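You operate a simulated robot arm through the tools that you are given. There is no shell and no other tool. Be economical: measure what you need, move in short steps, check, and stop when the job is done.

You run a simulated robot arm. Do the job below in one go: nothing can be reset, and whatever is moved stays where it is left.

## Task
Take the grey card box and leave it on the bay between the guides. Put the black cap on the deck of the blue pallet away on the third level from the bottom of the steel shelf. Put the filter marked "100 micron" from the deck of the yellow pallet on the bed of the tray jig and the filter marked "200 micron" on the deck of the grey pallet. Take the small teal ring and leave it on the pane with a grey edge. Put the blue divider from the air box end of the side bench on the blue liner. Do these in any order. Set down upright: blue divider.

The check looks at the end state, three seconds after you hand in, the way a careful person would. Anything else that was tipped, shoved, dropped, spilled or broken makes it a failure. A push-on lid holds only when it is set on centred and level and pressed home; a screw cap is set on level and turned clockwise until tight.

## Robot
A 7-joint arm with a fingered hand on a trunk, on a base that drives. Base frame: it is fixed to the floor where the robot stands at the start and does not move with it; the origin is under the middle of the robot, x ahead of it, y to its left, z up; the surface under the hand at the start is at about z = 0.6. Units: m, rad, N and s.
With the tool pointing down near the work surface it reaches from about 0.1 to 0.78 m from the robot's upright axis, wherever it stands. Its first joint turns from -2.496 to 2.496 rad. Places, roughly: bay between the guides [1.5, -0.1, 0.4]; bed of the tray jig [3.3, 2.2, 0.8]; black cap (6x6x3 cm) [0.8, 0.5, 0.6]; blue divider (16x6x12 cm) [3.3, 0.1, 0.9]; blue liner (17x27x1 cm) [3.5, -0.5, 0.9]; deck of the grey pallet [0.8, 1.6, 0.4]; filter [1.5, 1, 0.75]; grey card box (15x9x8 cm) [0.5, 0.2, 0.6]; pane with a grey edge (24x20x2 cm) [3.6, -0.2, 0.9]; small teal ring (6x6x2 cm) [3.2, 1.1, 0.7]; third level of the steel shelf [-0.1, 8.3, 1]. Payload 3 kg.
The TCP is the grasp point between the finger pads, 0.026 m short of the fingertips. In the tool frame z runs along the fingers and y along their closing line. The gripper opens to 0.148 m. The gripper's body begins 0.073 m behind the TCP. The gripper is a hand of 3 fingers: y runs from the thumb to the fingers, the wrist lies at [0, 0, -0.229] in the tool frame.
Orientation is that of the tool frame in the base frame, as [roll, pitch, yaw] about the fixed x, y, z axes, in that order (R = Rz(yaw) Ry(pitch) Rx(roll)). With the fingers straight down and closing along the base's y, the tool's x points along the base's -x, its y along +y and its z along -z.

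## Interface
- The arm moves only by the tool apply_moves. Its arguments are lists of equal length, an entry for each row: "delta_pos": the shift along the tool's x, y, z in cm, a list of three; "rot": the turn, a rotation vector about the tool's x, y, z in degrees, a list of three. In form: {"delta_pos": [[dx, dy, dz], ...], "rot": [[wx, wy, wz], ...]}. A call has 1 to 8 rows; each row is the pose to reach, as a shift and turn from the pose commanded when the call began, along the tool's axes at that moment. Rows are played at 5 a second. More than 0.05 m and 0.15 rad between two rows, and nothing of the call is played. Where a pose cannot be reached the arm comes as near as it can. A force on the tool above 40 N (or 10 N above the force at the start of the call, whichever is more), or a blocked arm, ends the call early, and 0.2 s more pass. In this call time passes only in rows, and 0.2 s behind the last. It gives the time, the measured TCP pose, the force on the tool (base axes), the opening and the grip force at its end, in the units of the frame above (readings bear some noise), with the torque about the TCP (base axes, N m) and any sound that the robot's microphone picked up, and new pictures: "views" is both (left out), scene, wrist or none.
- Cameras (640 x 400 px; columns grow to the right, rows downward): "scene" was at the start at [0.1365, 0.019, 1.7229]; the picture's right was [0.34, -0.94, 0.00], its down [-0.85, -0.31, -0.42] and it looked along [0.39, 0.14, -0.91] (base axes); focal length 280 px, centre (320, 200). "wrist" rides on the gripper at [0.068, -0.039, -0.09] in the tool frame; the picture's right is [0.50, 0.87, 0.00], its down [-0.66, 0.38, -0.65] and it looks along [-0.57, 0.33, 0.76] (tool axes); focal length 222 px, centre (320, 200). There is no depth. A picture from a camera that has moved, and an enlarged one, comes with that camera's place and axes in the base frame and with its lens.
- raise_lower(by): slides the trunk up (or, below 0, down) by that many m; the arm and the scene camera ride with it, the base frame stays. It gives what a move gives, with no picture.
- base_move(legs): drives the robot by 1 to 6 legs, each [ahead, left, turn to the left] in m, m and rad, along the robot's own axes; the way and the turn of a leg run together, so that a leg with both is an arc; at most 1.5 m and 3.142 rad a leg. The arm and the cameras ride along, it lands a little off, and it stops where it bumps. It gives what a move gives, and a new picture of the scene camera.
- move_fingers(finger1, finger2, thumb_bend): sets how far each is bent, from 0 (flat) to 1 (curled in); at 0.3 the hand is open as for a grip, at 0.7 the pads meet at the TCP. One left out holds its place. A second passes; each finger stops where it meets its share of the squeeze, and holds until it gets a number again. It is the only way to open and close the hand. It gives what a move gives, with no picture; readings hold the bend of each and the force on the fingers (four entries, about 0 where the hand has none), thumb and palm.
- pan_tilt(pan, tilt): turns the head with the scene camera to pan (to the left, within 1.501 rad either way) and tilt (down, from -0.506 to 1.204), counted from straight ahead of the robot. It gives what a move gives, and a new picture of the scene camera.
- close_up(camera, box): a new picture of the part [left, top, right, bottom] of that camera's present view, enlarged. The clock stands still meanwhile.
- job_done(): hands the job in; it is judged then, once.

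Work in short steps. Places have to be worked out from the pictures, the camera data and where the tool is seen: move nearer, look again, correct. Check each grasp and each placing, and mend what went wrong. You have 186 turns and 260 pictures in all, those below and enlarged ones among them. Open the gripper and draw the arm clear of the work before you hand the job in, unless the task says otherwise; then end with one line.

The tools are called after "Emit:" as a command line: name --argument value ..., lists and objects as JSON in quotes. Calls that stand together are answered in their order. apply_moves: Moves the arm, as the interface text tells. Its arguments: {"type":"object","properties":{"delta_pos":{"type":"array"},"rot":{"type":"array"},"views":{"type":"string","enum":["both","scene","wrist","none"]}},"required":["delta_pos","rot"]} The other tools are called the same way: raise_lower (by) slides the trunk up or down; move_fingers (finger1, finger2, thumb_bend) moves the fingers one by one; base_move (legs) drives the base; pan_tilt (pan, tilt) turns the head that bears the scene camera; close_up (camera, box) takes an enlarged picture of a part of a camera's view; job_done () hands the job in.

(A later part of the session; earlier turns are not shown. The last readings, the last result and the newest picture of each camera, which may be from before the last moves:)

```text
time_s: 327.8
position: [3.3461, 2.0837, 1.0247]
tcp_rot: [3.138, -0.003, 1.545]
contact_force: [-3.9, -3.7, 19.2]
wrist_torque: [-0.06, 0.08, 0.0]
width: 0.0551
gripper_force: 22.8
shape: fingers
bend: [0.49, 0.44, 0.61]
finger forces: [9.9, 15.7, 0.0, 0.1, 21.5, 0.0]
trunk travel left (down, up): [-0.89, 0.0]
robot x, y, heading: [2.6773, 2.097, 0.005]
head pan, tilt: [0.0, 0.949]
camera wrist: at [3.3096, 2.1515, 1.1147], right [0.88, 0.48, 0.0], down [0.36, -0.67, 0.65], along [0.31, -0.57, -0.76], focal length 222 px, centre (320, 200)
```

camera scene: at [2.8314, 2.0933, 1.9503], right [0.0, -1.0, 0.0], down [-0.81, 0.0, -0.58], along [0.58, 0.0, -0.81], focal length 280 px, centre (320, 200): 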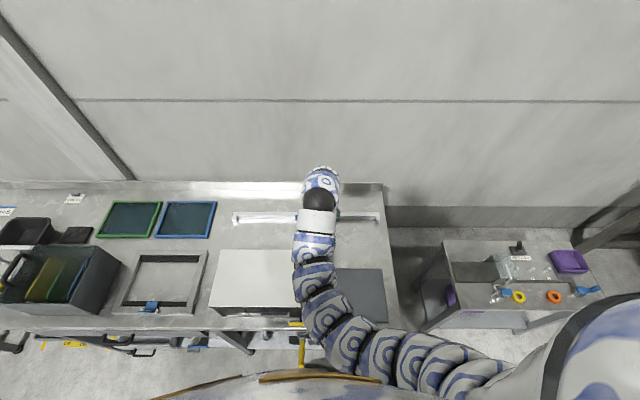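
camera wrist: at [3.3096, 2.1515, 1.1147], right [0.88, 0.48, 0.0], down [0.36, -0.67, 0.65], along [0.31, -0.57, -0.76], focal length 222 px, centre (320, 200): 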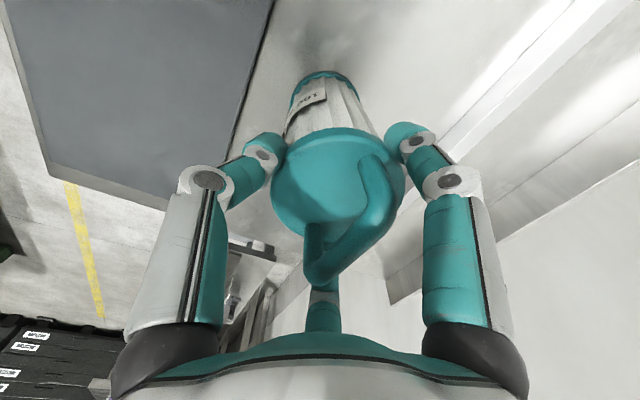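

Contact with the bed. Release and rise.

Emit:
move_fingers --finger1 0.34 --finger2 0.34 --thumb_bend 0.4

Emit:
apply_moves --delta_pos '[[0, 0, -3], [0, 0, -7], [0, 0, -11], [0, -2, -14]]' --rot '[[0, 0, 0], [0, 0, 0], [0, 0, 0], [0, 0, 0]]' --views "wrist"

```text
time_s: 328.8
position: [3.3479, 2.0842, 1.022]
tcp_rot: [-3.141, 0.0, 1.544]
contact_force: [0.1, -0.2, 0.4]
wrist_torque: [-0.01, 0.0, 0.02]
width: 0.1044
gripper_force: 0.0
shape: fingers
bend: [0.34, 0.34, 0.4]
finger forces: [0.0, 0.0, 0.0, 0.0, 0.0, 0.0]
trunk travel left (down, up): [-0.89, 0.0]
robot x, y, heading: [2.6774, 2.0915, 0.008]
head pan, tilt: [0.0, 0.949]
```

```text
time_s: 329.8
position: [3.3251, 2.0854, 1.1623]
tcp_rot: [3.141, 0.0, 1.545]
contact_force: [-0.2, 0.6, -1.0]
wrist_torque: [-0.02, 0.01, 0.01]
width: 0.1046
gripper_force: 0.1
shape: fingers
bend: [0.34, 0.34, 0.4]
finger forces: [0.1, 0.1, 0.1, 0.0, 0.0, 0.1]
trunk travel left (down, up): [-0.89, 0.0]
robot x, y, heading: [2.6769, 2.098, 0.001]
head pan, tilt: [0.0, 0.949]
camera wrist: at [3.288, 2.1536, 1.2532], right [0.88, 0.48, 0.0], down [0.36, -0.66, 0.65], along [0.31, -0.58, -0.76], focal length 222 px, centre (320, 200)
```

wrist: 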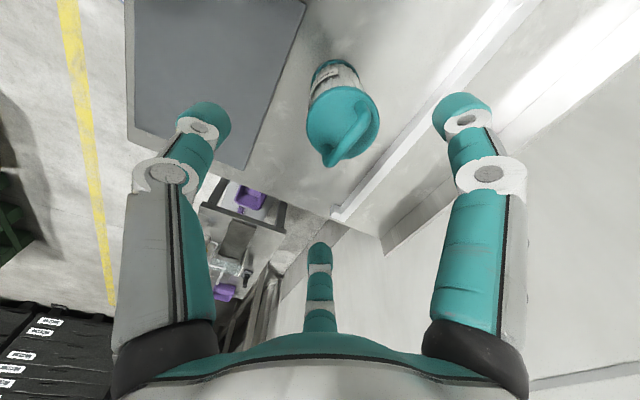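

The 100-micron filter stands in front of the fence. Retract the arm close and start the drive around to the blue pallet's west side.

Emit:
apply_moves --delta_pos '[[0, -4, 0], [0, -8, 0], [0, -12, 0], [0, -16, 0], [0, -20, 0], [0, -24, 0]]' --rot '[[0, 0, 0], [0, 0, 0], [0, 0, 0], [0, 0, 0], [0, 0, 0], [0, 0, 0]]' --views "none"

Emit:
base_move --legs '[[-0.3, 0, 0], [0, 1.45, 0], [-1.45, 0, 0], [-1.45, 0, 0]]'

```text
time_s: 331.2
position: [3.1215, 2.1136, 1.1519]
tcp_rot: [-3.138, 0.002, 1.543]
contact_force: [0.8, -0.5, -0.8]
wrist_torque: [0.01, -0.04, -0.01]
width: 0.1048
gripper_force: 0.0
shape: fingers
bend: [0.34, 0.34, 0.4]
finger forces: [0.0, 0.0, 0.1, 0.0, 0.1, 0.0]
out of reach, approached as far as the arm can: row 5, 6
trunk travel left (down, up): [-0.89, 0.0]
robot x, y, heading: [2.6788, 2.0927, 0.002]
head pan, tilt: [0.0, 0.949]
```

```text
time_s: 353.4
position: [-0.0661, 3.4834, 1.1525]
tcp_rot: [-3.139, 0.001, 1.589]
contact_force: [0.0, 0.0, -0.2]
wrist_torque: [0.03, 0.01, 0.0]
width: 0.1047
gripper_force: 0.0
shape: fingers
bend: [0.34, 0.34, 0.4]
finger forces: [0.0, 0.0, 0.0, 0.0, 0.0, 0.1]
trunk travel left (down, up): [-0.89, 0.0]
robot x, y, heading: [-0.5092, 3.4441, 0.052]
head pan, tilt: [0.0, 0.949]
camera scene: at [-0.3573, 3.4495, 1.9504], right [0.05, -1.0, 0.0], down [-0.81, -0.04, -0.58], along [0.58, 0.03, -0.81], focal length 280 px, centre (320, 200)
```

scene: 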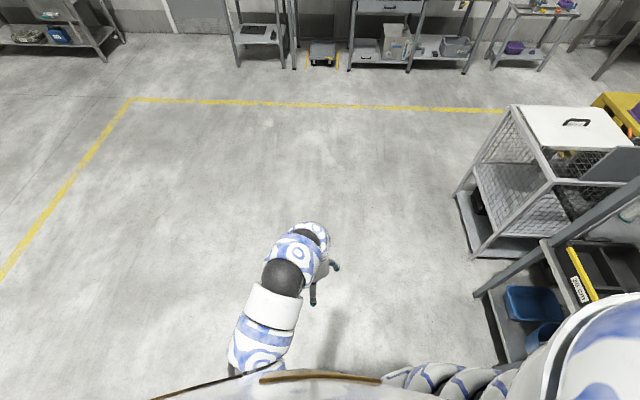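

Continue: back to x≈-0.9, then sideways down the aisle to y≈0.5.

Emit:
base_move --legs '[[-0.4, 0, -0.052], [0, -1.45, 0], [0, -1.45, 0]]'

Emit:
pan_tilt --pan 0.0 --tilt 0.8

```text
time_s: 369.5
position: [-0.3842, 0.5503, 1.1529]
tcp_rot: [-3.14, 0.004, 1.578]
contact_force: [0.8, -1.0, -0.2]
wrist_torque: [0.0, -0.01, 0.02]
width: 0.1047
gripper_force: 0.0
shape: fingers
bend: [0.34, 0.34, 0.4]
finger forces: [0.0, 0.0, 0.1, 0.0, 0.0, 0.1]
trunk travel left (down, up): [-0.89, 0.0]
robot x, y, heading: [-0.8283, 0.5167, 0.04]
head pan, tilt: [0.0, 0.949]
camera scene: at [-0.6759, 0.5207, 1.9504], right [0.04, -1.0, 0.0], down [-0.81, -0.03, -0.58], along [0.58, 0.02, -0.81], focal length 280 px, centre (320, 200)
```

scene: 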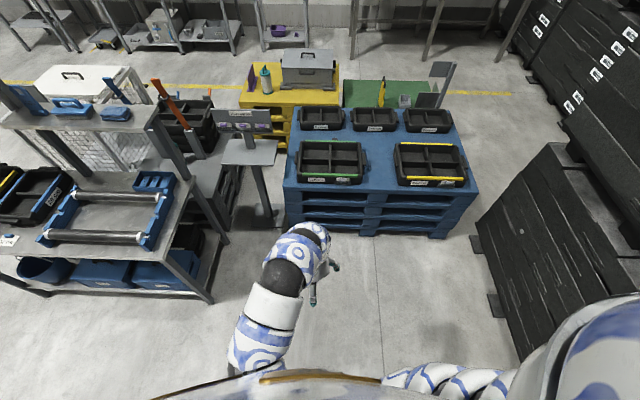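

```text
time_s: 370.2
position: [-0.3849, 0.5508, 1.1516]
tcp_rot: [-3.14, 0.002, 1.578]
contact_force: [0.3, 0.3, -0.1]
wrist_torque: [0.0, -0.04, -0.01]
width: 0.1045
gripper_force: 0.1
shape: fingers
bend: [0.34, 0.34, 0.4]
finger forces: [0.0, 0.1, 0.0, 0.0, 0.1, 0.1]
trunk travel left (down, up): [-0.89, 0.0]
robot x, y, heading: [-0.8297, 0.5163, 0.04]
head pan, tilt: [0.0, 0.799]
camera scene: at [-0.668, 0.5214, 1.9619], right [0.04, -1.0, 0.0], down [-0.72, -0.03, -0.7], along [0.7, 0.03, -0.72], focal length 280 px, centre (320, 200)
```

scene: 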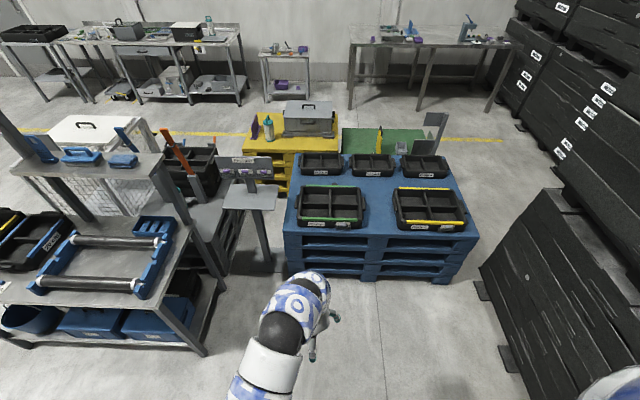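

Drive forward to the pallet (x≈-0.02, y≈0.45).

Emit:
base_move --legs '[[0, -0.07, -0.04], [0.8, 0, 0]]'

Emit:
pan_tilt --pan 0.35 --tilt 1.0

```text
time_s: 375.2
position: [0.4357, 0.458, 1.1511]
tcp_rot: [-3.137, 0.003, 1.534]
contact_force: [-0.3, 0.1, 0.1]
wrist_torque: [-0.01, -0.01, 0.02]
width: 0.1048
gripper_force: 0.1
shape: fingers
bend: [0.34, 0.34, 0.4]
finger forces: [0.0, 0.0, 0.0, 0.0, 0.0, 0.0]
trunk travel left (down, up): [-0.89, 0.0]
robot x, y, heading: [-0.0092, 0.4445, -0.008]
head pan, tilt: [0.0, 0.799]
camera scene: at [0.152, 0.4401, 1.9619], right [-0.01, -1.0, 0.0], down [-0.72, 0.0, -0.7], along [0.7, 0.0, -0.72], focal length 280 px, centre (320, 200)
```

scene: 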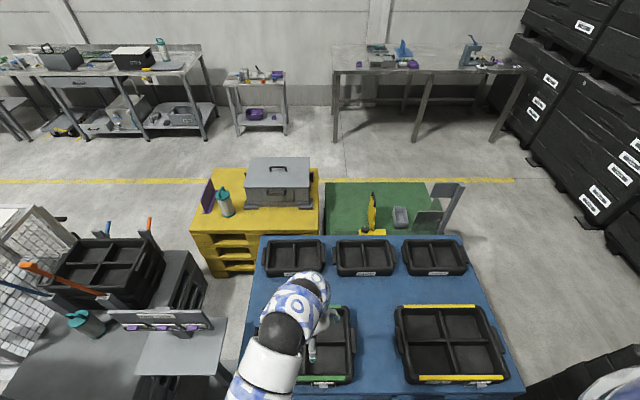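

```text
time_s: 376.0
position: [0.4358, 0.458, 1.1509]
tcp_rot: [-3.137, 0.003, 1.534]
contact_force: [0.2, -0.2, -0.7]
wrist_torque: [-0.02, 0.0, -0.01]
width: 0.1046
gripper_force: 0.1
shape: fingers
bend: [0.34, 0.34, 0.4]
finger forces: [0.0, 0.0, 0.0, 0.1, 0.0, 0.0]
trunk travel left (down, up): [-0.89, 0.0]
robot x, y, heading: [-0.0104, 0.4425, -0.001]
head pan, tilt: [0.351, 1.0]
camera scene: at [0.1364, 0.4641, 1.9468], right [0.34, -0.94, 0.0], down [-0.79, -0.28, -0.54], along [0.51, 0.18, -0.84], focal length 280 px, centre (320, 200)
```

scene: 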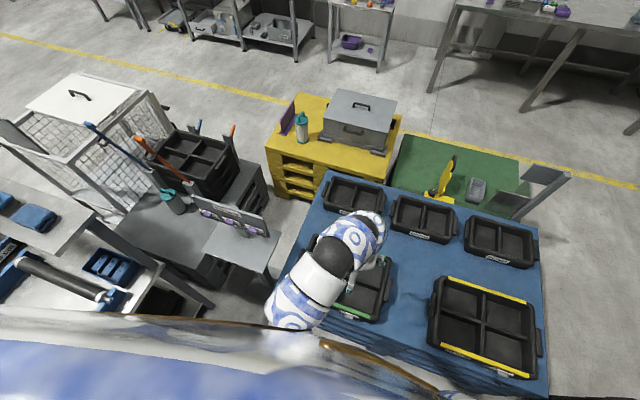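

Cap is hidden under the arm, around (0.78,0.46). Move the hand forward and look with the wrist camera.

Emit:
apply_moves --delta_pos '[[0, 4, 2], [0, 8, 4], [0, 12, 6], [0, 16, 8], [0, 20, 10], [0, 23, 12]]' --rot '[[0, 0, 0], [0, 0, 0], [0, 0, 0], [0, 0, 0], [0, 0, 0], [0, 0, 0]]' --views "wrist"

```text
time_s: 377.4
position: [0.6666, 0.4455, 1.0305]
tcp_rot: [-3.137, 0.005, 1.534]
contact_force: [1.1, 0.8, -0.6]
wrist_torque: [0.01, 0.01, -0.02]
width: 0.1046
gripper_force: 0.0
shape: fingers
bend: [0.34, 0.34, 0.4]
finger forces: [0.0, 0.0, 0.1, 0.0, 0.0, 0.0]
trunk travel left (down, up): [-0.89, 0.0]
robot x, y, heading: [-0.007, 0.4463, -0.009]
head pan, tilt: [0.351, 1.0]
camera wrist: at [0.6309, 0.5144, 1.1206], right [0.88, 0.47, -0.01], down [0.36, -0.67, 0.65], along [0.3, -0.58, -0.76], focal length 222 px, centre (320, 200)
```

wrist: 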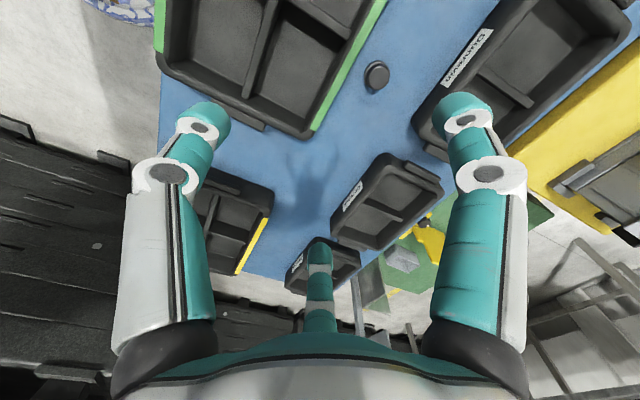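

Cap at ≈(0.776,0.474). Lower the trunk for reach, set fingers, and move above it.

Emit:
raise_lower --by -0.18

Emit:
move_fingers --finger1 0.42 --finger2 0.42 --thumb_bend 0.42

Emit:
apply_moves --delta_pos '[[0.8, 3, 2], [1.6, 6, 5], [2.4, 9, 8], [3, 10.9, 12], [3, 10.9, 14]]' --rot '[[0, 0, 0], [0, 0, 0], [0, 0, 0], [0, 0, 0], [0, 0, 0]]' --views "wrist"

```text
time_s: 379.4
position: [0.6654, 0.4472, 0.8509]
tcp_rot: [-3.139, 0.003, 1.534]
contact_force: [-0.2, -0.1, -0.5]
wrist_torque: [-0.01, 0.01, -0.01]
width: 0.1046
gripper_force: 0.1
shape: fingers
bend: [0.34, 0.34, 0.4]
finger forces: [0.0, 0.1, 0.0, 0.0, 0.1, 0.0]
trunk travel left (down, up): [-0.71, 0.18]
robot x, y, heading: [-0.0094, 0.4437, -0.01]
head pan, tilt: [0.351, 1.0]
```

```text
time_s: 380.4
position: [0.6655, 0.4462, 0.8506]
tcp_rot: [-3.138, 0.003, 1.534]
contact_force: [-0.4, -0.5, -0.8]
wrist_torque: [-0.01, -0.03, -0.03]
width: 0.0891
gripper_force: 0.1
shape: fingers
bend: [0.42, 0.42, 0.42]
finger forces: [0.0, 0.0, 0.0, 0.1, 0.0, 0.0]
trunk travel left (down, up): [-0.71, 0.18]
robot x, y, heading: [-0.0105, 0.4438, -0.004]
head pan, tilt: [0.351, 1.0]
```

```text
time_s: 381.6
position: [0.7743, 0.4644, 0.7098]
tcp_rot: [-3.14, -0.004, 1.521]
contact_force: [0.1, 5.0, 0.0]
wrist_torque: [-0.55, -0.28, 0.01]
width: 0.0862
gripper_force: 1.3
shape: fingers
bend: [0.42, 0.42, 0.43]
finger forces: [0.0, 0.1, 0.0, 0.0, 2.5, 0.0]
trunk travel left (down, up): [-0.71, 0.18]
robot x, y, heading: [-0.0049, 0.4388, -0.005]
head pan, tilt: [0.351, 1.0]
camera wrist: at [0.7401, 0.5327, 0.8008], right [0.89, 0.46, 0.0], down [0.35, -0.68, 0.65], along [0.3, -0.58, -0.76], focal length 222 px, centre (320, 200)
```

wrist: 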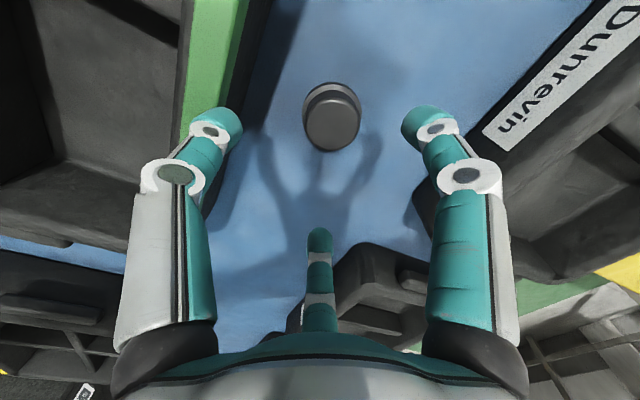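

The thumb is brushing the green tray's rim. Lift clear and turn the hand so the thumb points along -y (free direction).

Emit:
apply_moves --delta_pos '[[0, 0, -3], [0, 0.5, -7], [0, 0.5, -8], [0, 0.5, -8], [0, 0.5, -8], [0, 0.5, -8], [0, 0.5, -8], [0, 0.5, -8]]' --rot '[[0, 0, 0], [0, 0, -8], [0, 0, -16], [0, 0, -24], [0, 0, -32], [0, 0, -40], [0, 0, -48], [0, 0, -56]]' --views "none"

Emit:
apply_moves --delta_pos '[[0, 0, 0], [0, 0, 0], [0, 0, 0], [0, 0, 0], [0, 0, 0]]' --rot '[[0, 0, -8], [0, 0, -16], [0, 0, -24], [0, 0, -32], [0, 0, -37]]' --views "wrist"

```text
time_s: 383.4
position: [0.7806, 0.4718, 0.7905]
tcp_rot: [-3.137, -0.003, 2.512]
contact_force: [0.2, -0.2, 0.0]
wrist_torque: [-0.03, -0.03, -0.01]
width: 0.0881
gripper_force: 0.0
shape: fingers
bend: [0.42, 0.42, 0.42]
finger forces: [0.1, 0.1, 0.0, 0.0, 0.1, 0.0]
trunk travel left (down, up): [-0.71, 0.18]
robot x, y, heading: [-0.0126, 0.4428, -0.004]
head pan, tilt: [0.351, 1.0]
```

```text
time_s: 384.6
position: [0.7809, 0.4716, 0.7907]
tcp_rot: [-3.139, -0.003, -3.123]
contact_force: [-0.1, 0.4, 0.1]
wrist_torque: [-0.03, -0.02, 0.02]
width: 0.0885
gripper_force: 0.1
shape: fingers
bend: [0.42, 0.42, 0.42]
finger forces: [0.1, 0.0, 0.0, 0.0, 0.0, 0.0]
trunk travel left (down, up): [-0.71, 0.18]
robot x, y, heading: [-0.0084, 0.4418, -0.005]
head pan, tilt: [0.351, 1.0]
camera wrist: at [0.7145, 0.4311, 0.8818], right [-0.51, 0.86, 0.0], down [0.65, 0.39, 0.65], along [0.56, 0.33, -0.76], focal length 222 px, centre (320, 200)
```

wrist: 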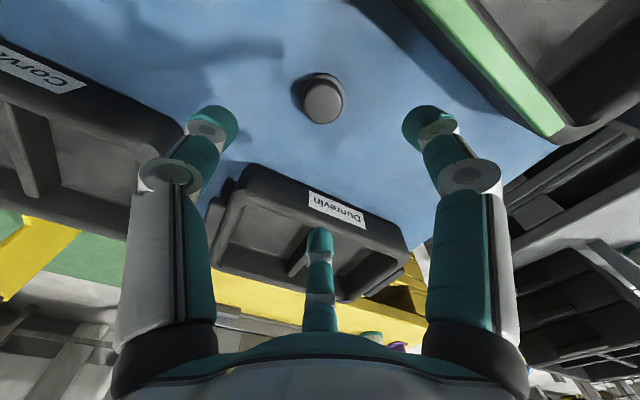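

Cap centre ≈(0.783,0.475), corridor wide enough now. Descend to z≈0.66 and check.

Emit:
apply_moves --delta_pos '[[-0.2, 0.3, 4], [-0.2, 0.3, 8], [-0.2, 0.3, 12.5]]' --rot '[[0, 0, 0], [0, 0, 0], [0, 0, 0]]' --views "wrist"

```text
time_s: 385.4
position: [0.7659, 0.4702, 0.7039]
tcp_rot: [-3.14, -0.004, -3.125]
contact_force: [-0.1, -0.2, 0.0]
wrist_torque: [0.0, 0.0, 0.0]
width: 0.0881
gripper_force: 0.0
shape: fingers
bend: [0.42, 0.42, 0.42]
finger forces: [0.0, 0.0, 0.0, 0.0, 0.0, 0.0]
out of reach, approached as far as the arm can: row 2, 3
trunk travel left (down, up): [-0.71, 0.18]
robot x, y, heading: [-0.0124, 0.4437, -0.005]
head pan, tilt: [0.351, 1.0]
camera wrist: at [0.6996, 0.4285, 0.7951], right [-0.51, 0.86, 0.0], down [0.65, 0.39, 0.65], along [0.56, 0.33, -0.76], focal length 222 px, centre (320, 200)
```

wrist: 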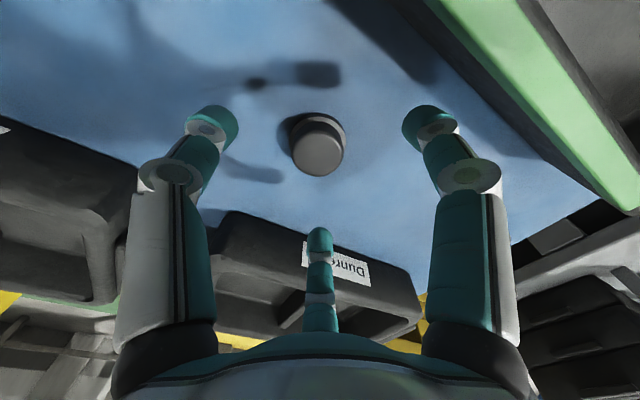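

Out of reach that way; return up to the reachable pose and lower with the trunk instead.

Emit:
apply_moves --delta_pos '[[0, 0, -4.5], [0, 0, -9], [0, 0, -12.5]]' --rot '[[0, 0, 0], [0, 0, 0], [0, 0, 0]]' --views "none"

Emit:
raise_lower --by -0.12

Emit:
close_up --camera "wrist" --box '[0, 0, 640, 400]'

```text
time_s: 386.2
position: [0.7666, 0.4709, 0.8307]
tcp_rot: [-3.139, -0.002, -3.129]
contact_force: [-0.7, 0.3, -0.4]
wrist_torque: [0.02, -0.02, 0.01]
width: 0.0886
gripper_force: 0.1
shape: fingers
bend: [0.42, 0.42, 0.42]
finger forces: [0.1, 0.0, 0.0, 0.0, 0.1, 0.0]
trunk travel left (down, up): [-0.71, 0.18]
robot x, y, heading: [-0.0112, 0.4423, -0.005]
head pan, tilt: [0.351, 1.0]
```

```text
time_s: 387.7
position: [0.7656, 0.4713, 0.7101]
tcp_rot: [-3.137, -0.003, -3.127]
contact_force: [0.9, -0.1, 0.3]
wrist_torque: [0.01, 0.02, 0.0]
width: 0.0882
gripper_force: 0.1
shape: fingers
bend: [0.42, 0.42, 0.42]
finger forces: [0.0, 0.0, 0.0, 0.0, 0.1, 0.0]
trunk travel left (down, up): [-0.59, 0.3]
robot x, y, heading: [-0.0089, 0.4451, -0.002]
head pan, tilt: [0.351, 1.0]
```

```text
1.00 times, centred on (320, 200) of wrist (not enlarged: the box is as wide or as high as the picture)
camera zoom: at [0.7004, 0.4314, 0.8011], right [-0.51, 0.86, 0.0], down [0.65, 0.39, 0.65], along [0.56, 0.33, -0.76], focal length 222 px, centre (320, 200)
```

zoom: 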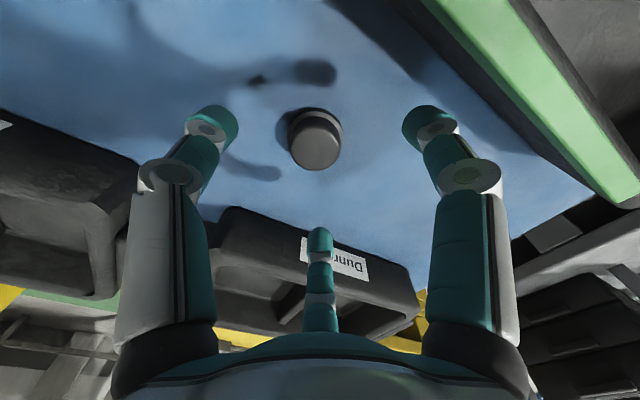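

Shift 1.8 cm forward, then lower with the trunk.

Emit:
apply_moves --delta_pos '[[-1.0, 0.3, 0], [-1.9, 0.5, 0]]' --rot '[[0, 0, 0], [0, 0, 0]]' --views "none"

Emit:
raise_lower --by -0.06

Emit:
close_up --camera "wrist" --box '[0, 0, 640, 400]'

```text
time_s: 388.3
position: [0.7859, 0.4782, 0.7083]
tcp_rot: [-3.14, -0.006, -3.127]
contact_force: [0.6, -0.2, 0.1]
wrist_torque: [-0.01, -0.05, 0.02]
width: 0.0886
gripper_force: 0.1
shape: fingers
bend: [0.42, 0.42, 0.42]
finger forces: [0.0, 0.1, 0.0, 0.1, 0.0, 0.0]
trunk travel left (down, up): [-0.59, 0.3]
robot x, y, heading: [-0.012, 0.4431, -0.008]
head pan, tilt: [0.351, 1.0]
```

```text
time_s: 389.3
position: [0.7849, 0.479, 0.6501]
tcp_rot: [-3.139, -0.003, -3.127]
contact_force: [0.1, -0.2, 0.4]
wrist_torque: [0.04, 0.01, -0.01]
width: 0.0882
gripper_force: 0.0
shape: fingers
bend: [0.42, 0.42, 0.42]
finger forces: [0.1, 0.0, 0.1, 0.0, 0.0, 0.0]
trunk travel left (down, up): [-0.53, 0.36]
robot x, y, heading: [-0.0089, 0.4441, -0.004]
head pan, tilt: [0.351, 1.0]
```

```text
1.00 times, centred on (320, 200) of wrist (not enlarged: the box is as wide or as high as the picture)
camera zoom: at [0.7195, 0.4375, 0.7403], right [-0.51, 0.86, 0.0], down [0.65, 0.39, 0.65], along [0.56, 0.33, -0.76], focal length 222 px, centre (320, 200)
```

zoom: 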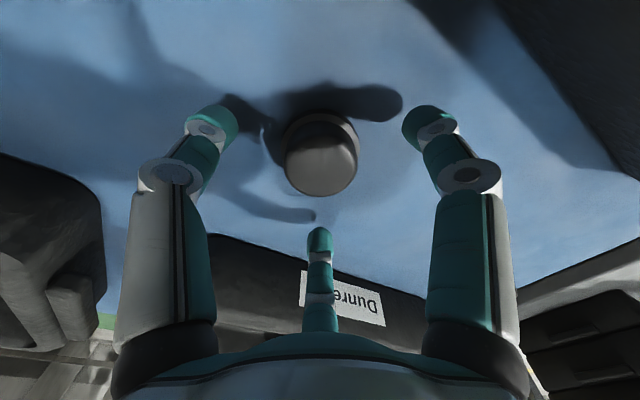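

Aligned. Lower the last 2.5 cm and close.

Emit:
raise_lower --by -0.024

Emit:
move_fingers --finger1 0.6 --finger2 0.6 --thumb_bend 0.6

Emit:
close_up --camera "wrist" --box '[0, 0, 640, 400]'

```text
time_s: 390.0
position: [0.7891, 0.4786, 0.6327]
tcp_rot: [-3.139, 0.008, -3.129]
contact_force: [-2.8, -2.2, 26.9]
wrist_torque: [0.51, -0.44, 0.16]
width: 0.0911
gripper_force: 13.6
shape: fingers
bend: [0.4, 0.42, 0.42]
finger forces: [6.1, 17.0, 0.0, 0.0, 3.0, 0.1]
trunk travel left (down, up): [-0.506, 0.384]
robot x, y, heading: [-0.0106, 0.4422, -0.005]
head pan, tilt: [0.351, 1.0]
stopped: the force on the tool passed its limit at 44 N (the readings are from after the stop); the commanded pose is now the measured one
```

```text
time_s: 390.3
position: [0.7908, 0.4792, 0.6331]
tcp_rot: [3.141, 0.01, -3.126]
contact_force: [-7.0, 2.3, 33.6]
wrist_torque: [0.94, 1.66, 0.05]
width: 0.0498
gripper_force: 16.2
shape: fingers
bend: [0.48, 0.6, 0.6]
finger forces: [32.4, 0.0, 0.0, 0.0, 0.1, 0.0]
trunk travel left (down, up): [-0.506, 0.384]
robot x, y, heading: [-0.0125, 0.4419, -0.007]
head pan, tilt: [0.351, 1.0]
stopped: the force on the tool passed its limit at 43 N (the readings are from after the stop); the commanded pose is now the measured one
```

```text
1.00 times, centred on (320, 200) of wrist (not enlarged: the box is as wide or as high as the picture)
camera zoom: at [0.7239, 0.4393, 0.7235], right [-0.51, 0.86, -0.01], down [0.64, 0.39, 0.66], along [0.57, 0.34, -0.75], focal length 222 px, centre (320, 200)
```

zoom: 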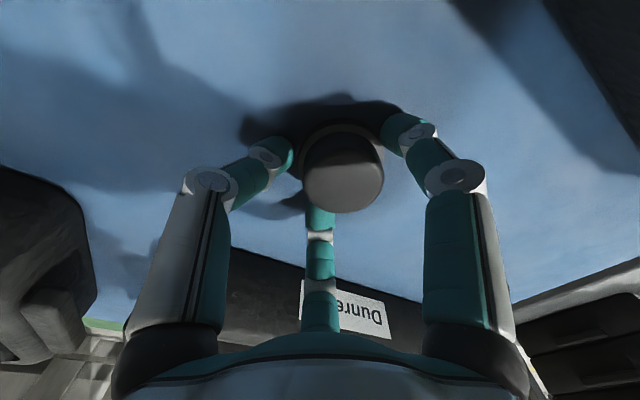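

Fingertips press the deck; ease up 7 mm and close again.

Emit:
raise_lower --by 0.008

Emit:
move_fingers --finger1 0.6 --finger2 0.6 --thumb_bend 0.62

Emit:
close_up --camera "wrist" --box '[0, 0, 640, 400]'

```text
time_s: 390.9
position: [0.7915, 0.4794, 0.638]
tcp_rot: [-3.14, 0.006, -3.127]
contact_force: [0.4, -0.9, -0.9]
wrist_torque: [-0.01, -0.01, -0.05]
width: 0.0398
gripper_force: 4.8
shape: fingers
bend: [0.54, 0.57, 0.6]
finger forces: [4.6, 2.9, 0.1, 0.0, 1.3, 0.0]
trunk travel left (down, up): [-0.514, 0.376]
robot x, y, heading: [-0.0107, 0.4429, -0.008]
head pan, tilt: [0.351, 1.0]
```

```text
time_s: 391.9
position: [0.7916, 0.4788, 0.6394]
tcp_rot: [-3.14, 0.007, -3.129]
contact_force: [-0.1, -0.1, -0.7]
wrist_torque: [-0.01, 0.05, 0.01]
width: 0.0389
gripper_force: 4.4
shape: fingers
bend: [0.54, 0.57, 0.61]
finger forces: [4.6, 2.7, 0.1, 0.0, 2.4, 0.0]
trunk travel left (down, up): [-0.514, 0.376]
robot x, y, heading: [-0.0097, 0.4441, -0.009]
head pan, tilt: [0.351, 1.0]
```

```text
1.00 times, centred on (320, 200) of wrist (not enlarged: the box is as wide or as high as the picture)
camera zoom: at [0.7247, 0.4381, 0.7286], right [-0.51, 0.86, 0.0], down [0.65, 0.39, 0.66], along [0.57, 0.33, -0.75], focal length 222 px, centre (320, 200)
```

zoom: 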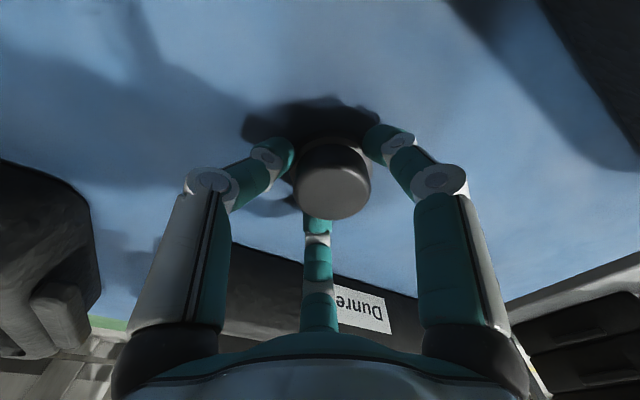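

All three pads hold the cap. Tighten and lift with the trunk.

Emit:
move_fingers --finger1 0.7 --finger2 0.7 --thumb_bend 0.74

Emit:
raise_lower --by 0.3

Emit:
close_up --camera "wrist" --box '[0, 0, 640, 400]'

```text
time_s: 392.9
position: [0.7915, 0.4784, 0.6392]
tcp_rot: [-3.138, 0.008, -3.128]
contact_force: [0.5, -0.3, 1.6]
wrist_torque: [0.0, -0.06, 0.0]
width: 0.0349
gripper_force: 17.4
shape: fingers
bend: [0.53, 0.59, 0.67]
finger forces: [9.8, 10.2, 0.0, 0.1, 14.2, 0.0]
trunk travel left (down, up): [-0.514, 0.376]
robot x, y, heading: [-0.0077, 0.4456, -0.005]
head pan, tilt: [0.351, 1.0]
```

```text
time_s: 395.9
position: [0.7916, 0.4785, 0.9387]
tcp_rot: [-3.138, 0.007, -3.128]
contact_force: [-0.2, -0.2, -0.6]
wrist_torque: [0.03, 0.06, -0.02]
width: 0.0346
gripper_force: 16.8
shape: fingers
bend: [0.53, 0.59, 0.68]
finger forces: [10.1, 9.6, 0.0, 0.0, 13.6, 0.0]
trunk travel left (down, up): [-0.814, 0.076]
robot x, y, heading: [-0.0085, 0.442, -0.012]
head pan, tilt: [0.351, 1.0]
```

```text
1.00 times, centred on (320, 200) of wrist (not enlarged: the box is as wide or as high as the picture)
camera zoom: at [0.7248, 0.4381, 1.0285], right [-0.51, 0.86, 0.0], down [0.65, 0.39, 0.66], along [0.57, 0.33, -0.75], focal length 222 px, centre (320, 200)
```

zoom: 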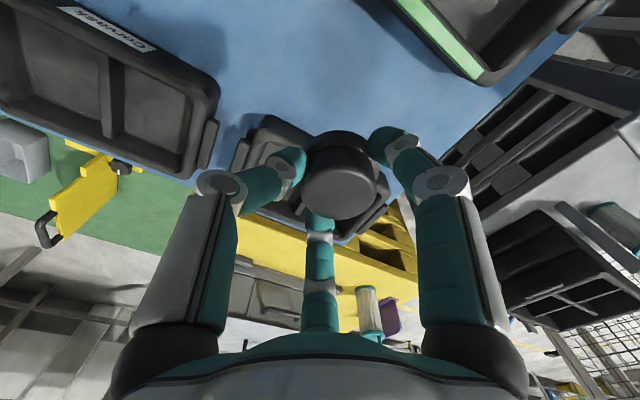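

Cap is held. Retract the arm and drive to the shelf.

Emit:
apply_moves --delta_pos '[[4.5, 0, -1], [9, 0, -2], [13.5, 0, -4], [18, 0, -6], [22.5, 0, -8], [27, 0, -10], [31, 0, -12]]' --rot '[[0, 0, 0], [0, 0, 0], [0, 0, 0], [0, 0, 0], [0, 0, 0], [0, 0, 0], [0, 0, 0]]' --views "none"

Emit:
base_move --legs '[[-0.85, 0, 0], [0, 0, 1.57], [1.4, 0, 0], [1.4, 0, 0], [1.4, 0, 0]]'

Emit:
pan_tilt --pan 0.0 --tilt 0.4

```text
time_s: 397.5
position: [0.6574, 0.5404, 0.999]
tcp_rot: [3.141, 0.004, -3.127]
contact_force: [-0.1, 0.3, -0.6]
wrist_torque: [0.05, 0.02, -0.03]
width: 0.0341
gripper_force: 16.1
shape: fingers
bend: [0.53, 0.59, 0.68]
finger forces: [10.2, 10.2, 0.1, 0.1, 12.2, 0.1]
out of reach, approached as far as the arm can: row 3, 4, 5, 6, 7
trunk travel left (down, up): [-0.814, 0.076]
robot x, y, heading: [-0.0091, 0.4435, -0.01]
head pan, tilt: [0.351, 1.0]
```

```text
time_s: 425.6
position: [-0.859, 5.2872, 0.9983]
tcp_rot: [-3.138, 0.005, -1.568]
contact_force: [0.1, -0.4, -1.2]
wrist_torque: [-0.01, 0.0, 0.04]
width: 0.0337
gripper_force: 15.8
shape: fingers
bend: [0.54, 0.59, 0.68]
finger forces: [9.6, 9.9, 0.1, 0.1, 12.1, 0.1]
trunk travel left (down, up): [-0.814, 0.076]
robot x, y, heading: [-0.7648, 4.6156, 1.549]
head pan, tilt: [0.351, 1.0]
camera scene: at [-0.787, 4.7636, 1.8709], right [0.94, 0.33, 0.0], down [0.28, -0.8, -0.54], along [-0.18, 0.51, -0.84], focal length 280 px, centre (320, 200)
```

scene: 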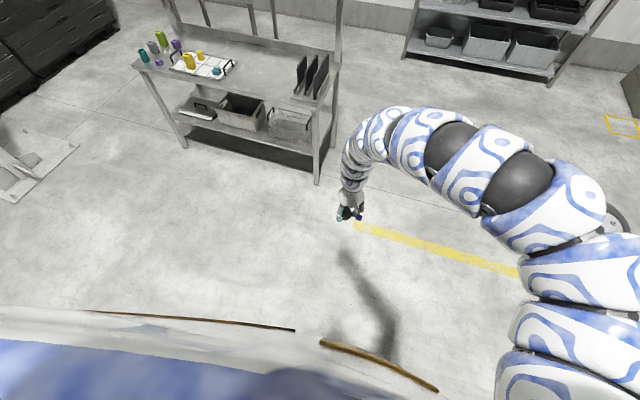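

```text
time_s: 426.6
position: [-0.8568, 5.2866, 0.9992]
tcp_rot: [-3.139, 0.003, -1.567]
contact_force: [0.0, 0.6, -0.3]
wrist_torque: [0.01, -0.01, 0.04]
width: 0.0334
gripper_force: 15.5
shape: fingers
bend: [0.54, 0.59, 0.68]
finger forces: [9.6, 9.9, 0.1, 0.1, 12.0, 0.0]
trunk travel left (down, up): [-0.814, 0.076]
robot x, y, heading: [-0.7631, 4.6161, 1.55]
head pan, tilt: [0.0, 0.4]
camera scene: at [-0.7627, 4.7899, 1.9211], right [1.0, -0.02, 0.0], down [-0.01, -0.39, -0.92], along [0.02, 0.92, -0.39], focal length 280 px, centre (320, 200)
```

scene: 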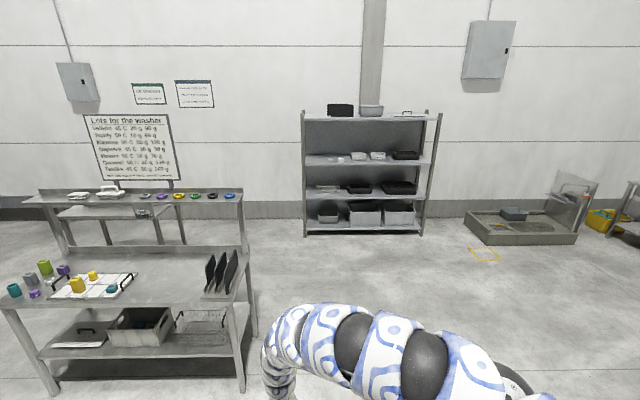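

Zoom in on the shelf.

Emit:
close_up --camera "scene" --box '[290, 90, 450, 240]'

```text
2.67 times, centred on (370, 165) of scene
camera zoom: at [-0.7627, 4.7899, 1.9211], right [1.0, -0.02, 0.0], down [-0.01, -0.39, -0.92], along [0.02, 0.92, -0.39], focal length 748 px, centre (187, 293)
```

zoom: 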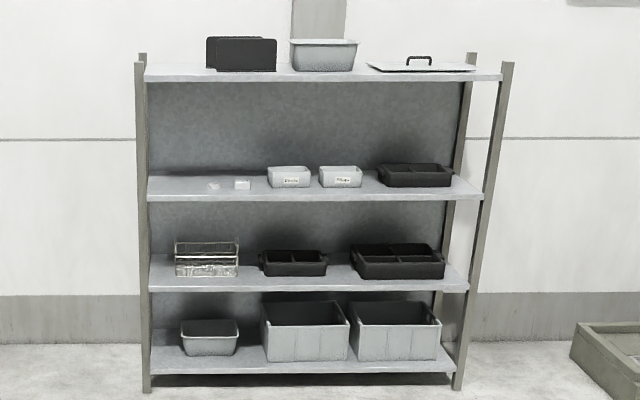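

Third level (z≈1.02) has free space at its left end (x≈-0.72). Raise the hand above that level and drive up.

Emit:
raise_lower --by 0.075

Emit:
apply_moves --delta_pos '[[0, 0, -3], [2, 0, -6], [4, 0, -9], [6, 0, -12]]' --rot '[[0, 0, 0], [0, 0, 0], [0, 0, 0], [0, 0, 0]]' --views "none"

Emit:
base_move --legs '[[1.4, 0, 0.02], [1.0, 0, 0]]'

Emit:
pan_tilt --pan 0.0 --tilt 0.7

```text
time_s: 427.7
position: [-0.8582, 5.2881, 1.0749]
tcp_rot: [-3.139, 0.004, -1.567]
contact_force: [0.4, 0.3, -0.9]
wrist_torque: [0.04, -0.03, 0.02]
width: 0.0337
gripper_force: 16.1
shape: fingers
bend: [0.54, 0.59, 0.68]
finger forces: [9.5, 10.0, 0.0, 0.0, 11.9, 0.0]
trunk travel left (down, up): [-0.889, 0.001]
robot x, y, heading: [-0.7643, 4.6178, 1.551]
head pan, tilt: [0.0, 0.4]
```

```text
time_s: 428.7
position: [-0.9114, 5.3143, 1.1402]
tcp_rot: [-3.134, -0.001, -1.567]
contact_force: [0.1, 0.5, -1.1]
wrist_torque: [-0.01, -0.02, 0.0]
width: 0.0333
gripper_force: 16.4
shape: fingers
bend: [0.54, 0.59, 0.68]
finger forces: [9.7, 10.2, 0.0, 0.0, 11.9, 0.0]
out of reach, approached as far as the arm can: row 1, 2, 3, 4
trunk travel left (down, up): [-0.889, 0.001]
robot x, y, heading: [-0.7676, 4.6219, 1.552]
head pan, tilt: [0.0, 0.4]
```

```text
time_s: 440.6
position: [-0.9485, 7.7376, 1.1386]
tcp_rot: [-3.136, -0.001, -1.547]
contact_force: [0.3, 0.0, -0.9]
wrist_torque: [-0.01, 0.0, 0.0]
width: 0.0334
gripper_force: 15.9
shape: fingers
bend: [0.54, 0.59, 0.68]
finger forces: [9.7, 10.0, 0.1, 0.0, 11.8, 0.1]
trunk travel left (down, up): [-0.889, 0.001]
robot x, y, heading: [-0.7898, 7.0478, 1.567]
head pan, tilt: [0.0, 0.4]
camera scene: at [-0.7894, 7.2163, 1.9961], right [1.0, 0.0, 0.0], down [0.0, -0.39, -0.92], along [0.0, 0.92, -0.39], focal length 280 px, centre (320, 200)
```

scene: 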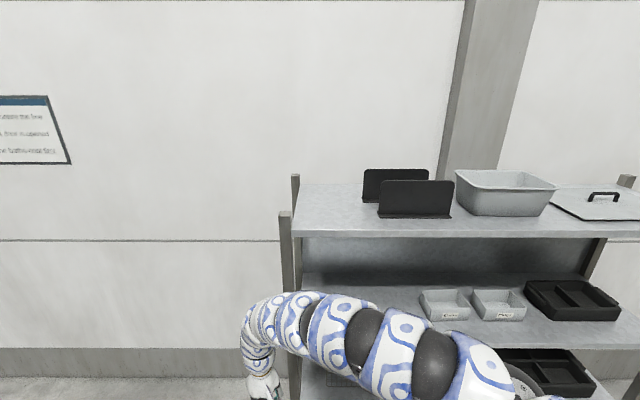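

```text
time_s: 441.4
position: [-0.9468, 7.7377, 1.1392]
tcp_rot: [-3.137, -0.002, -1.549]
contact_force: [0.8, 0.8, -0.5]
wrist_torque: [0.04, 0.01, -0.02]
width: 0.033
gripper_force: 15.6
shape: fingers
bend: [0.54, 0.59, 0.68]
finger forces: [9.7, 10.0, 0.1, 0.0, 11.8, 0.0]
trunk travel left (down, up): [-0.889, 0.001]
robot x, y, heading: [-0.7911, 7.0457, 1.573]
head pan, tilt: [0.0, 0.7]
camera scene: at [-0.7894, 7.2081, 1.9694], right [1.0, 0.0, 0.0], down [0.0, -0.64, -0.77], along [0.0, 0.77, -0.64], focal length 280 px, centre (320, 200)
```

scene: 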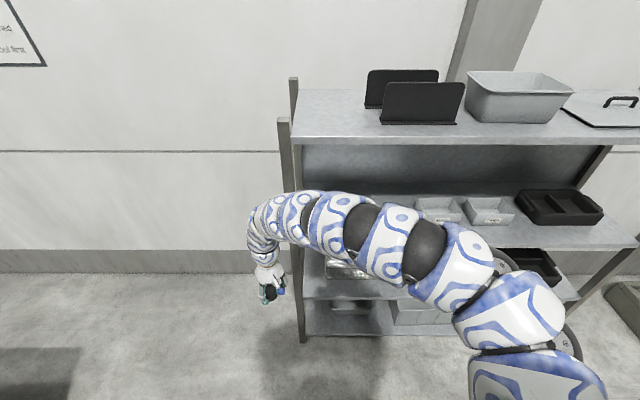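

Shift right so the hand lines up with x≈-0.7, and move forward partway; check with the wrist camera.

Emit:
base_move --legs '[[0, -0.27, 0], [0.2, 0, 0]]'

Emit:
close_up --camera "wrist" --box '[0, 0, 640, 400]'

```text
time_s: 444.4
position: [-0.6798, 7.9351, 1.138]
tcp_rot: [-3.138, -0.001, -1.551]
contact_force: [0.1, 0.4, -0.4]
wrist_torque: [-0.02, 0.0, -0.03]
width: 0.0334
gripper_force: 15.5
shape: fingers
bend: [0.54, 0.59, 0.68]
finger forces: [9.7, 10.0, 0.1, 0.0, 11.9, 0.1]
trunk travel left (down, up): [-0.889, 0.001]
robot x, y, heading: [-0.5239, 7.2412, 1.571]
head pan, tilt: [0.0, 0.7]
camera scene: at [-0.5239, 7.4058, 1.9692], right [1.0, 0.0, 0.0], down [0.0, -0.65, -0.76], along [0.0, 0.76, -0.65], focal length 280 px, centre (320, 200)
```

scene: 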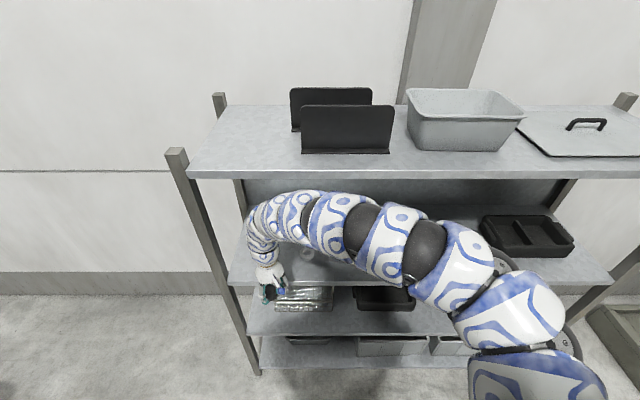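

```text
1.00 times, centred on (320, 200) of wrist (not enlarged: the box is as wide or as high as the picture)
camera zoom: at [-0.6398, 7.867, 1.2293], right [-0.86, -0.52, 0.0], down [-0.39, 0.65, 0.65], along [-0.33, 0.56, -0.76], focal length 222 px, centre (320, 200)
```

zoom: 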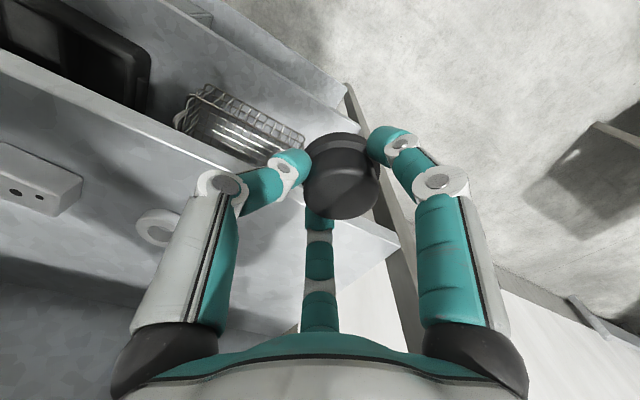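

The arm arcs too high for the gap under the top shelf. Back up a little and extend/lower the arm to flatten it.

Emit:
base_move --legs '[[-0.1, 0.05, 0]]'

Emit:
apply_moves --delta_pos '[[-3, 0, 2], [-6, 0, 4], [-8, 0, 5.3]]' --rot '[[0, 0, 0], [0, 0, 0], [0, 0, 0]]' --views "scene"

```text
time_s: 445.6
position: [-0.7285, 7.8365, 1.1402]
tcp_rot: [-3.137, 0.001, -1.553]
contact_force: [0.3, -0.5, -0.3]
wrist_torque: [0.0, -0.04, 0.0]
width: 0.0336
gripper_force: 15.9
shape: fingers
bend: [0.54, 0.59, 0.68]
finger forces: [9.7, 10.0, 0.0, 0.0, 11.8, 0.0]
trunk travel left (down, up): [-0.889, 0.001]
robot x, y, heading: [-0.5701, 7.146, 1.565]
head pan, tilt: [0.0, 0.7]
camera scene: at [-0.5742, 7.3053, 1.9695], right [1.0, 0.0, 0.0], down [0.0, -0.64, -0.77], along [0.0, 0.77, -0.64], focal length 280 px, centre (320, 200)
```

scene: 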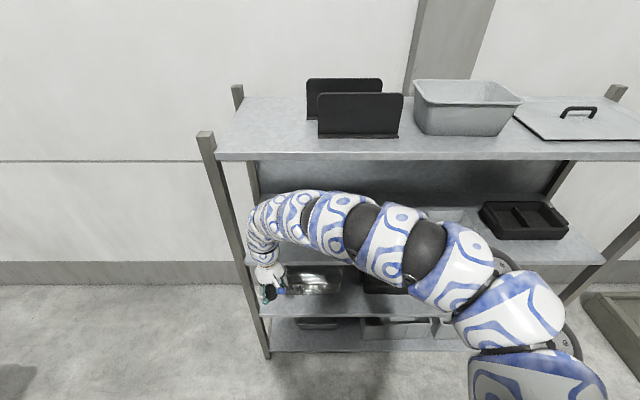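

```text
time_s: 446.4
position: [-0.729, 7.9165, 1.0866]
tcp_rot: [-3.137, -0.001, -1.553]
contact_force: [-1.0, 0.4, 0.7]
wrist_torque: [-0.06, 0.02, 0.03]
width: 0.0328
gripper_force: 15.1
shape: fingers
bend: [0.54, 0.59, 0.68]
finger forces: [9.7, 9.6, 0.0, 0.1, 11.0, 0.1]
trunk travel left (down, up): [-0.889, 0.001]
robot x, y, heading: [-0.5742, 7.1459, 1.569]
head pan, tilt: [0.0, 0.7]
camera scene: at [-0.5734, 7.3084, 1.9692], right [1.0, 0.0, 0.0], down [0.0, -0.64, -0.76], along [0.0, 0.76, -0.64], focal length 280 px, centre (320, 200)
```

scene: 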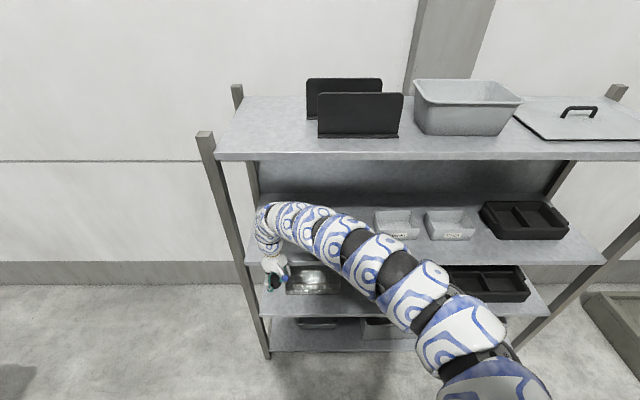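

The arm is flatter now. Advance 0.1 m and check clearances.

Emit:
base_move --legs '[[0.1, 0, 0]]'

Emit:
close_up --camera "scene" --box '[190, 120, 430, 300]'

Emit:
close_up --camera "wrist" --box '[0, 0, 640, 400]'

```text
time_s: 447.6
position: [-0.7303, 8.018, 1.085]
tcp_rot: [-3.136, 0.0, -1.552]
contact_force: [0.1, 0.4, -0.8]
wrist_torque: [-0.01, -0.02, 0.01]
width: 0.033
gripper_force: 15.2
shape: fingers
bend: [0.54, 0.59, 0.68]
finger forces: [9.8, 9.6, 0.0, 0.0, 11.0, 0.1]
trunk travel left (down, up): [-0.889, 0.001]
robot x, y, heading: [-0.5727, 7.2438, 1.564]
head pan, tilt: [0.0, 0.7]
camera scene: at [-0.5731, 7.4097, 1.9691], right [1.0, 0.0, 0.0], down [0.0, -0.65, -0.76], along [0.0, 0.76, -0.65], focal length 280 px, centre (320, 200)
```

scene: 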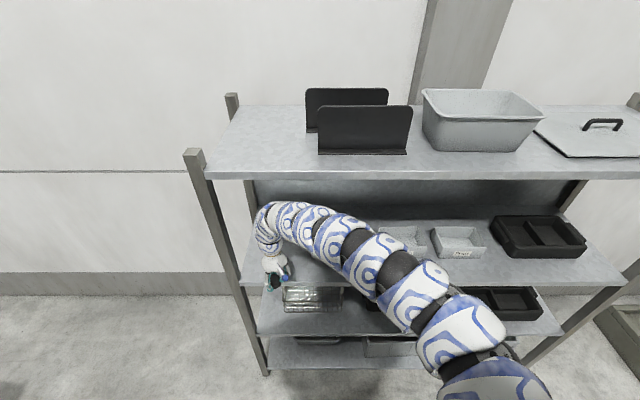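

```text
2.22 times, centred on (310, 210) of scene
camera zoom: at [-0.5731, 7.4097, 1.9691], right [1.0, 0.0, 0.0], down [0.0, -0.65, -0.76], along [0.0, 0.76, -0.65], focal length 623 px, centre (342, 178)
```

zoom: 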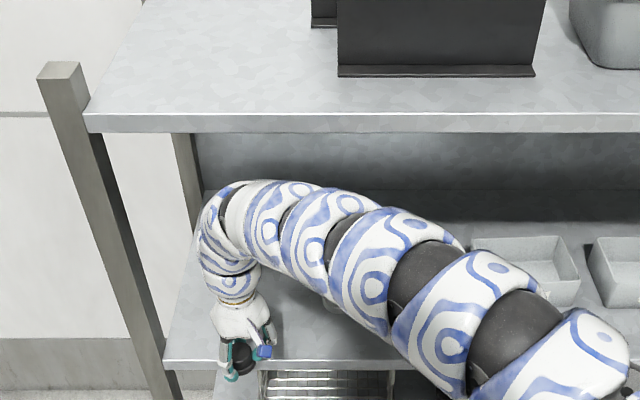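

```text
1.00 times, centred on (320, 200) of wrist (not enlarged: the box is as wide or as high as the picture)
camera zoom: at [-0.6894, 7.9503, 1.1769], right [-0.86, -0.52, 0.0], down [-0.39, 0.65, 0.65], along [-0.33, 0.56, -0.76], focal length 222 px, centre (320, 200)
```

zoom: 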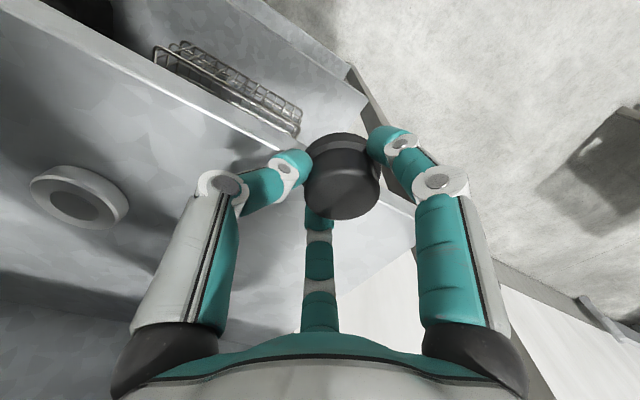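

Arm top (~1.46 m) clears the shelf underside (~1.515 m). Advance 8 cm more.

Emit:
base_move --legs '[[0.085, 0, 0]]'

Emit:
close_up --camera "wrist" --box '[0, 0, 640, 400]'

```text
time_s: 448.6
position: [-0.7306, 8.1017, 1.0874]
tcp_rot: [-3.136, -0.002, -1.553]
contact_force: [0.5, 0.1, -0.7]
wrist_torque: [-0.03, -0.02, -0.01]
width: 0.033
gripper_force: 14.8
shape: fingers
bend: [0.54, 0.59, 0.68]
finger forces: [9.8, 9.5, 0.1, 0.0, 11.1, 0.0]
trunk travel left (down, up): [-0.889, 0.001]
robot x, y, heading: [-0.5719, 7.3288, 1.565]
head pan, tilt: [0.0, 0.7]
camera scene: at [-0.5729, 7.4944, 1.9692], right [1.0, 0.0, 0.0], down [0.0, -0.64, -0.76], along [0.0, 0.76, -0.65], focal length 280 px, centre (320, 200)
```

scene: 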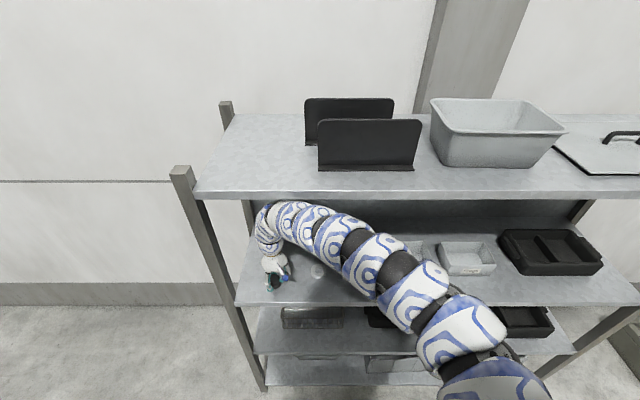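

```text
1.00 times, centred on (320, 200) of wrist (not enlarged: the box is as wide or as high as the picture)
camera zoom: at [-0.6895, 8.0351, 1.177], right [-0.86, -0.52, 0.0], down [-0.39, 0.65, 0.65], along [-0.33, 0.56, -0.76], focal length 222 px, centre (320, 200)
```

zoom: 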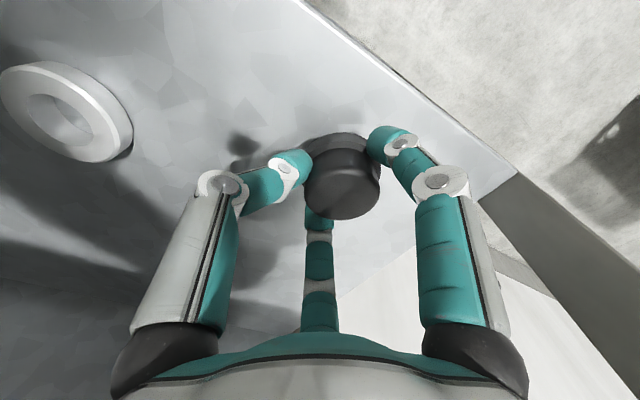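

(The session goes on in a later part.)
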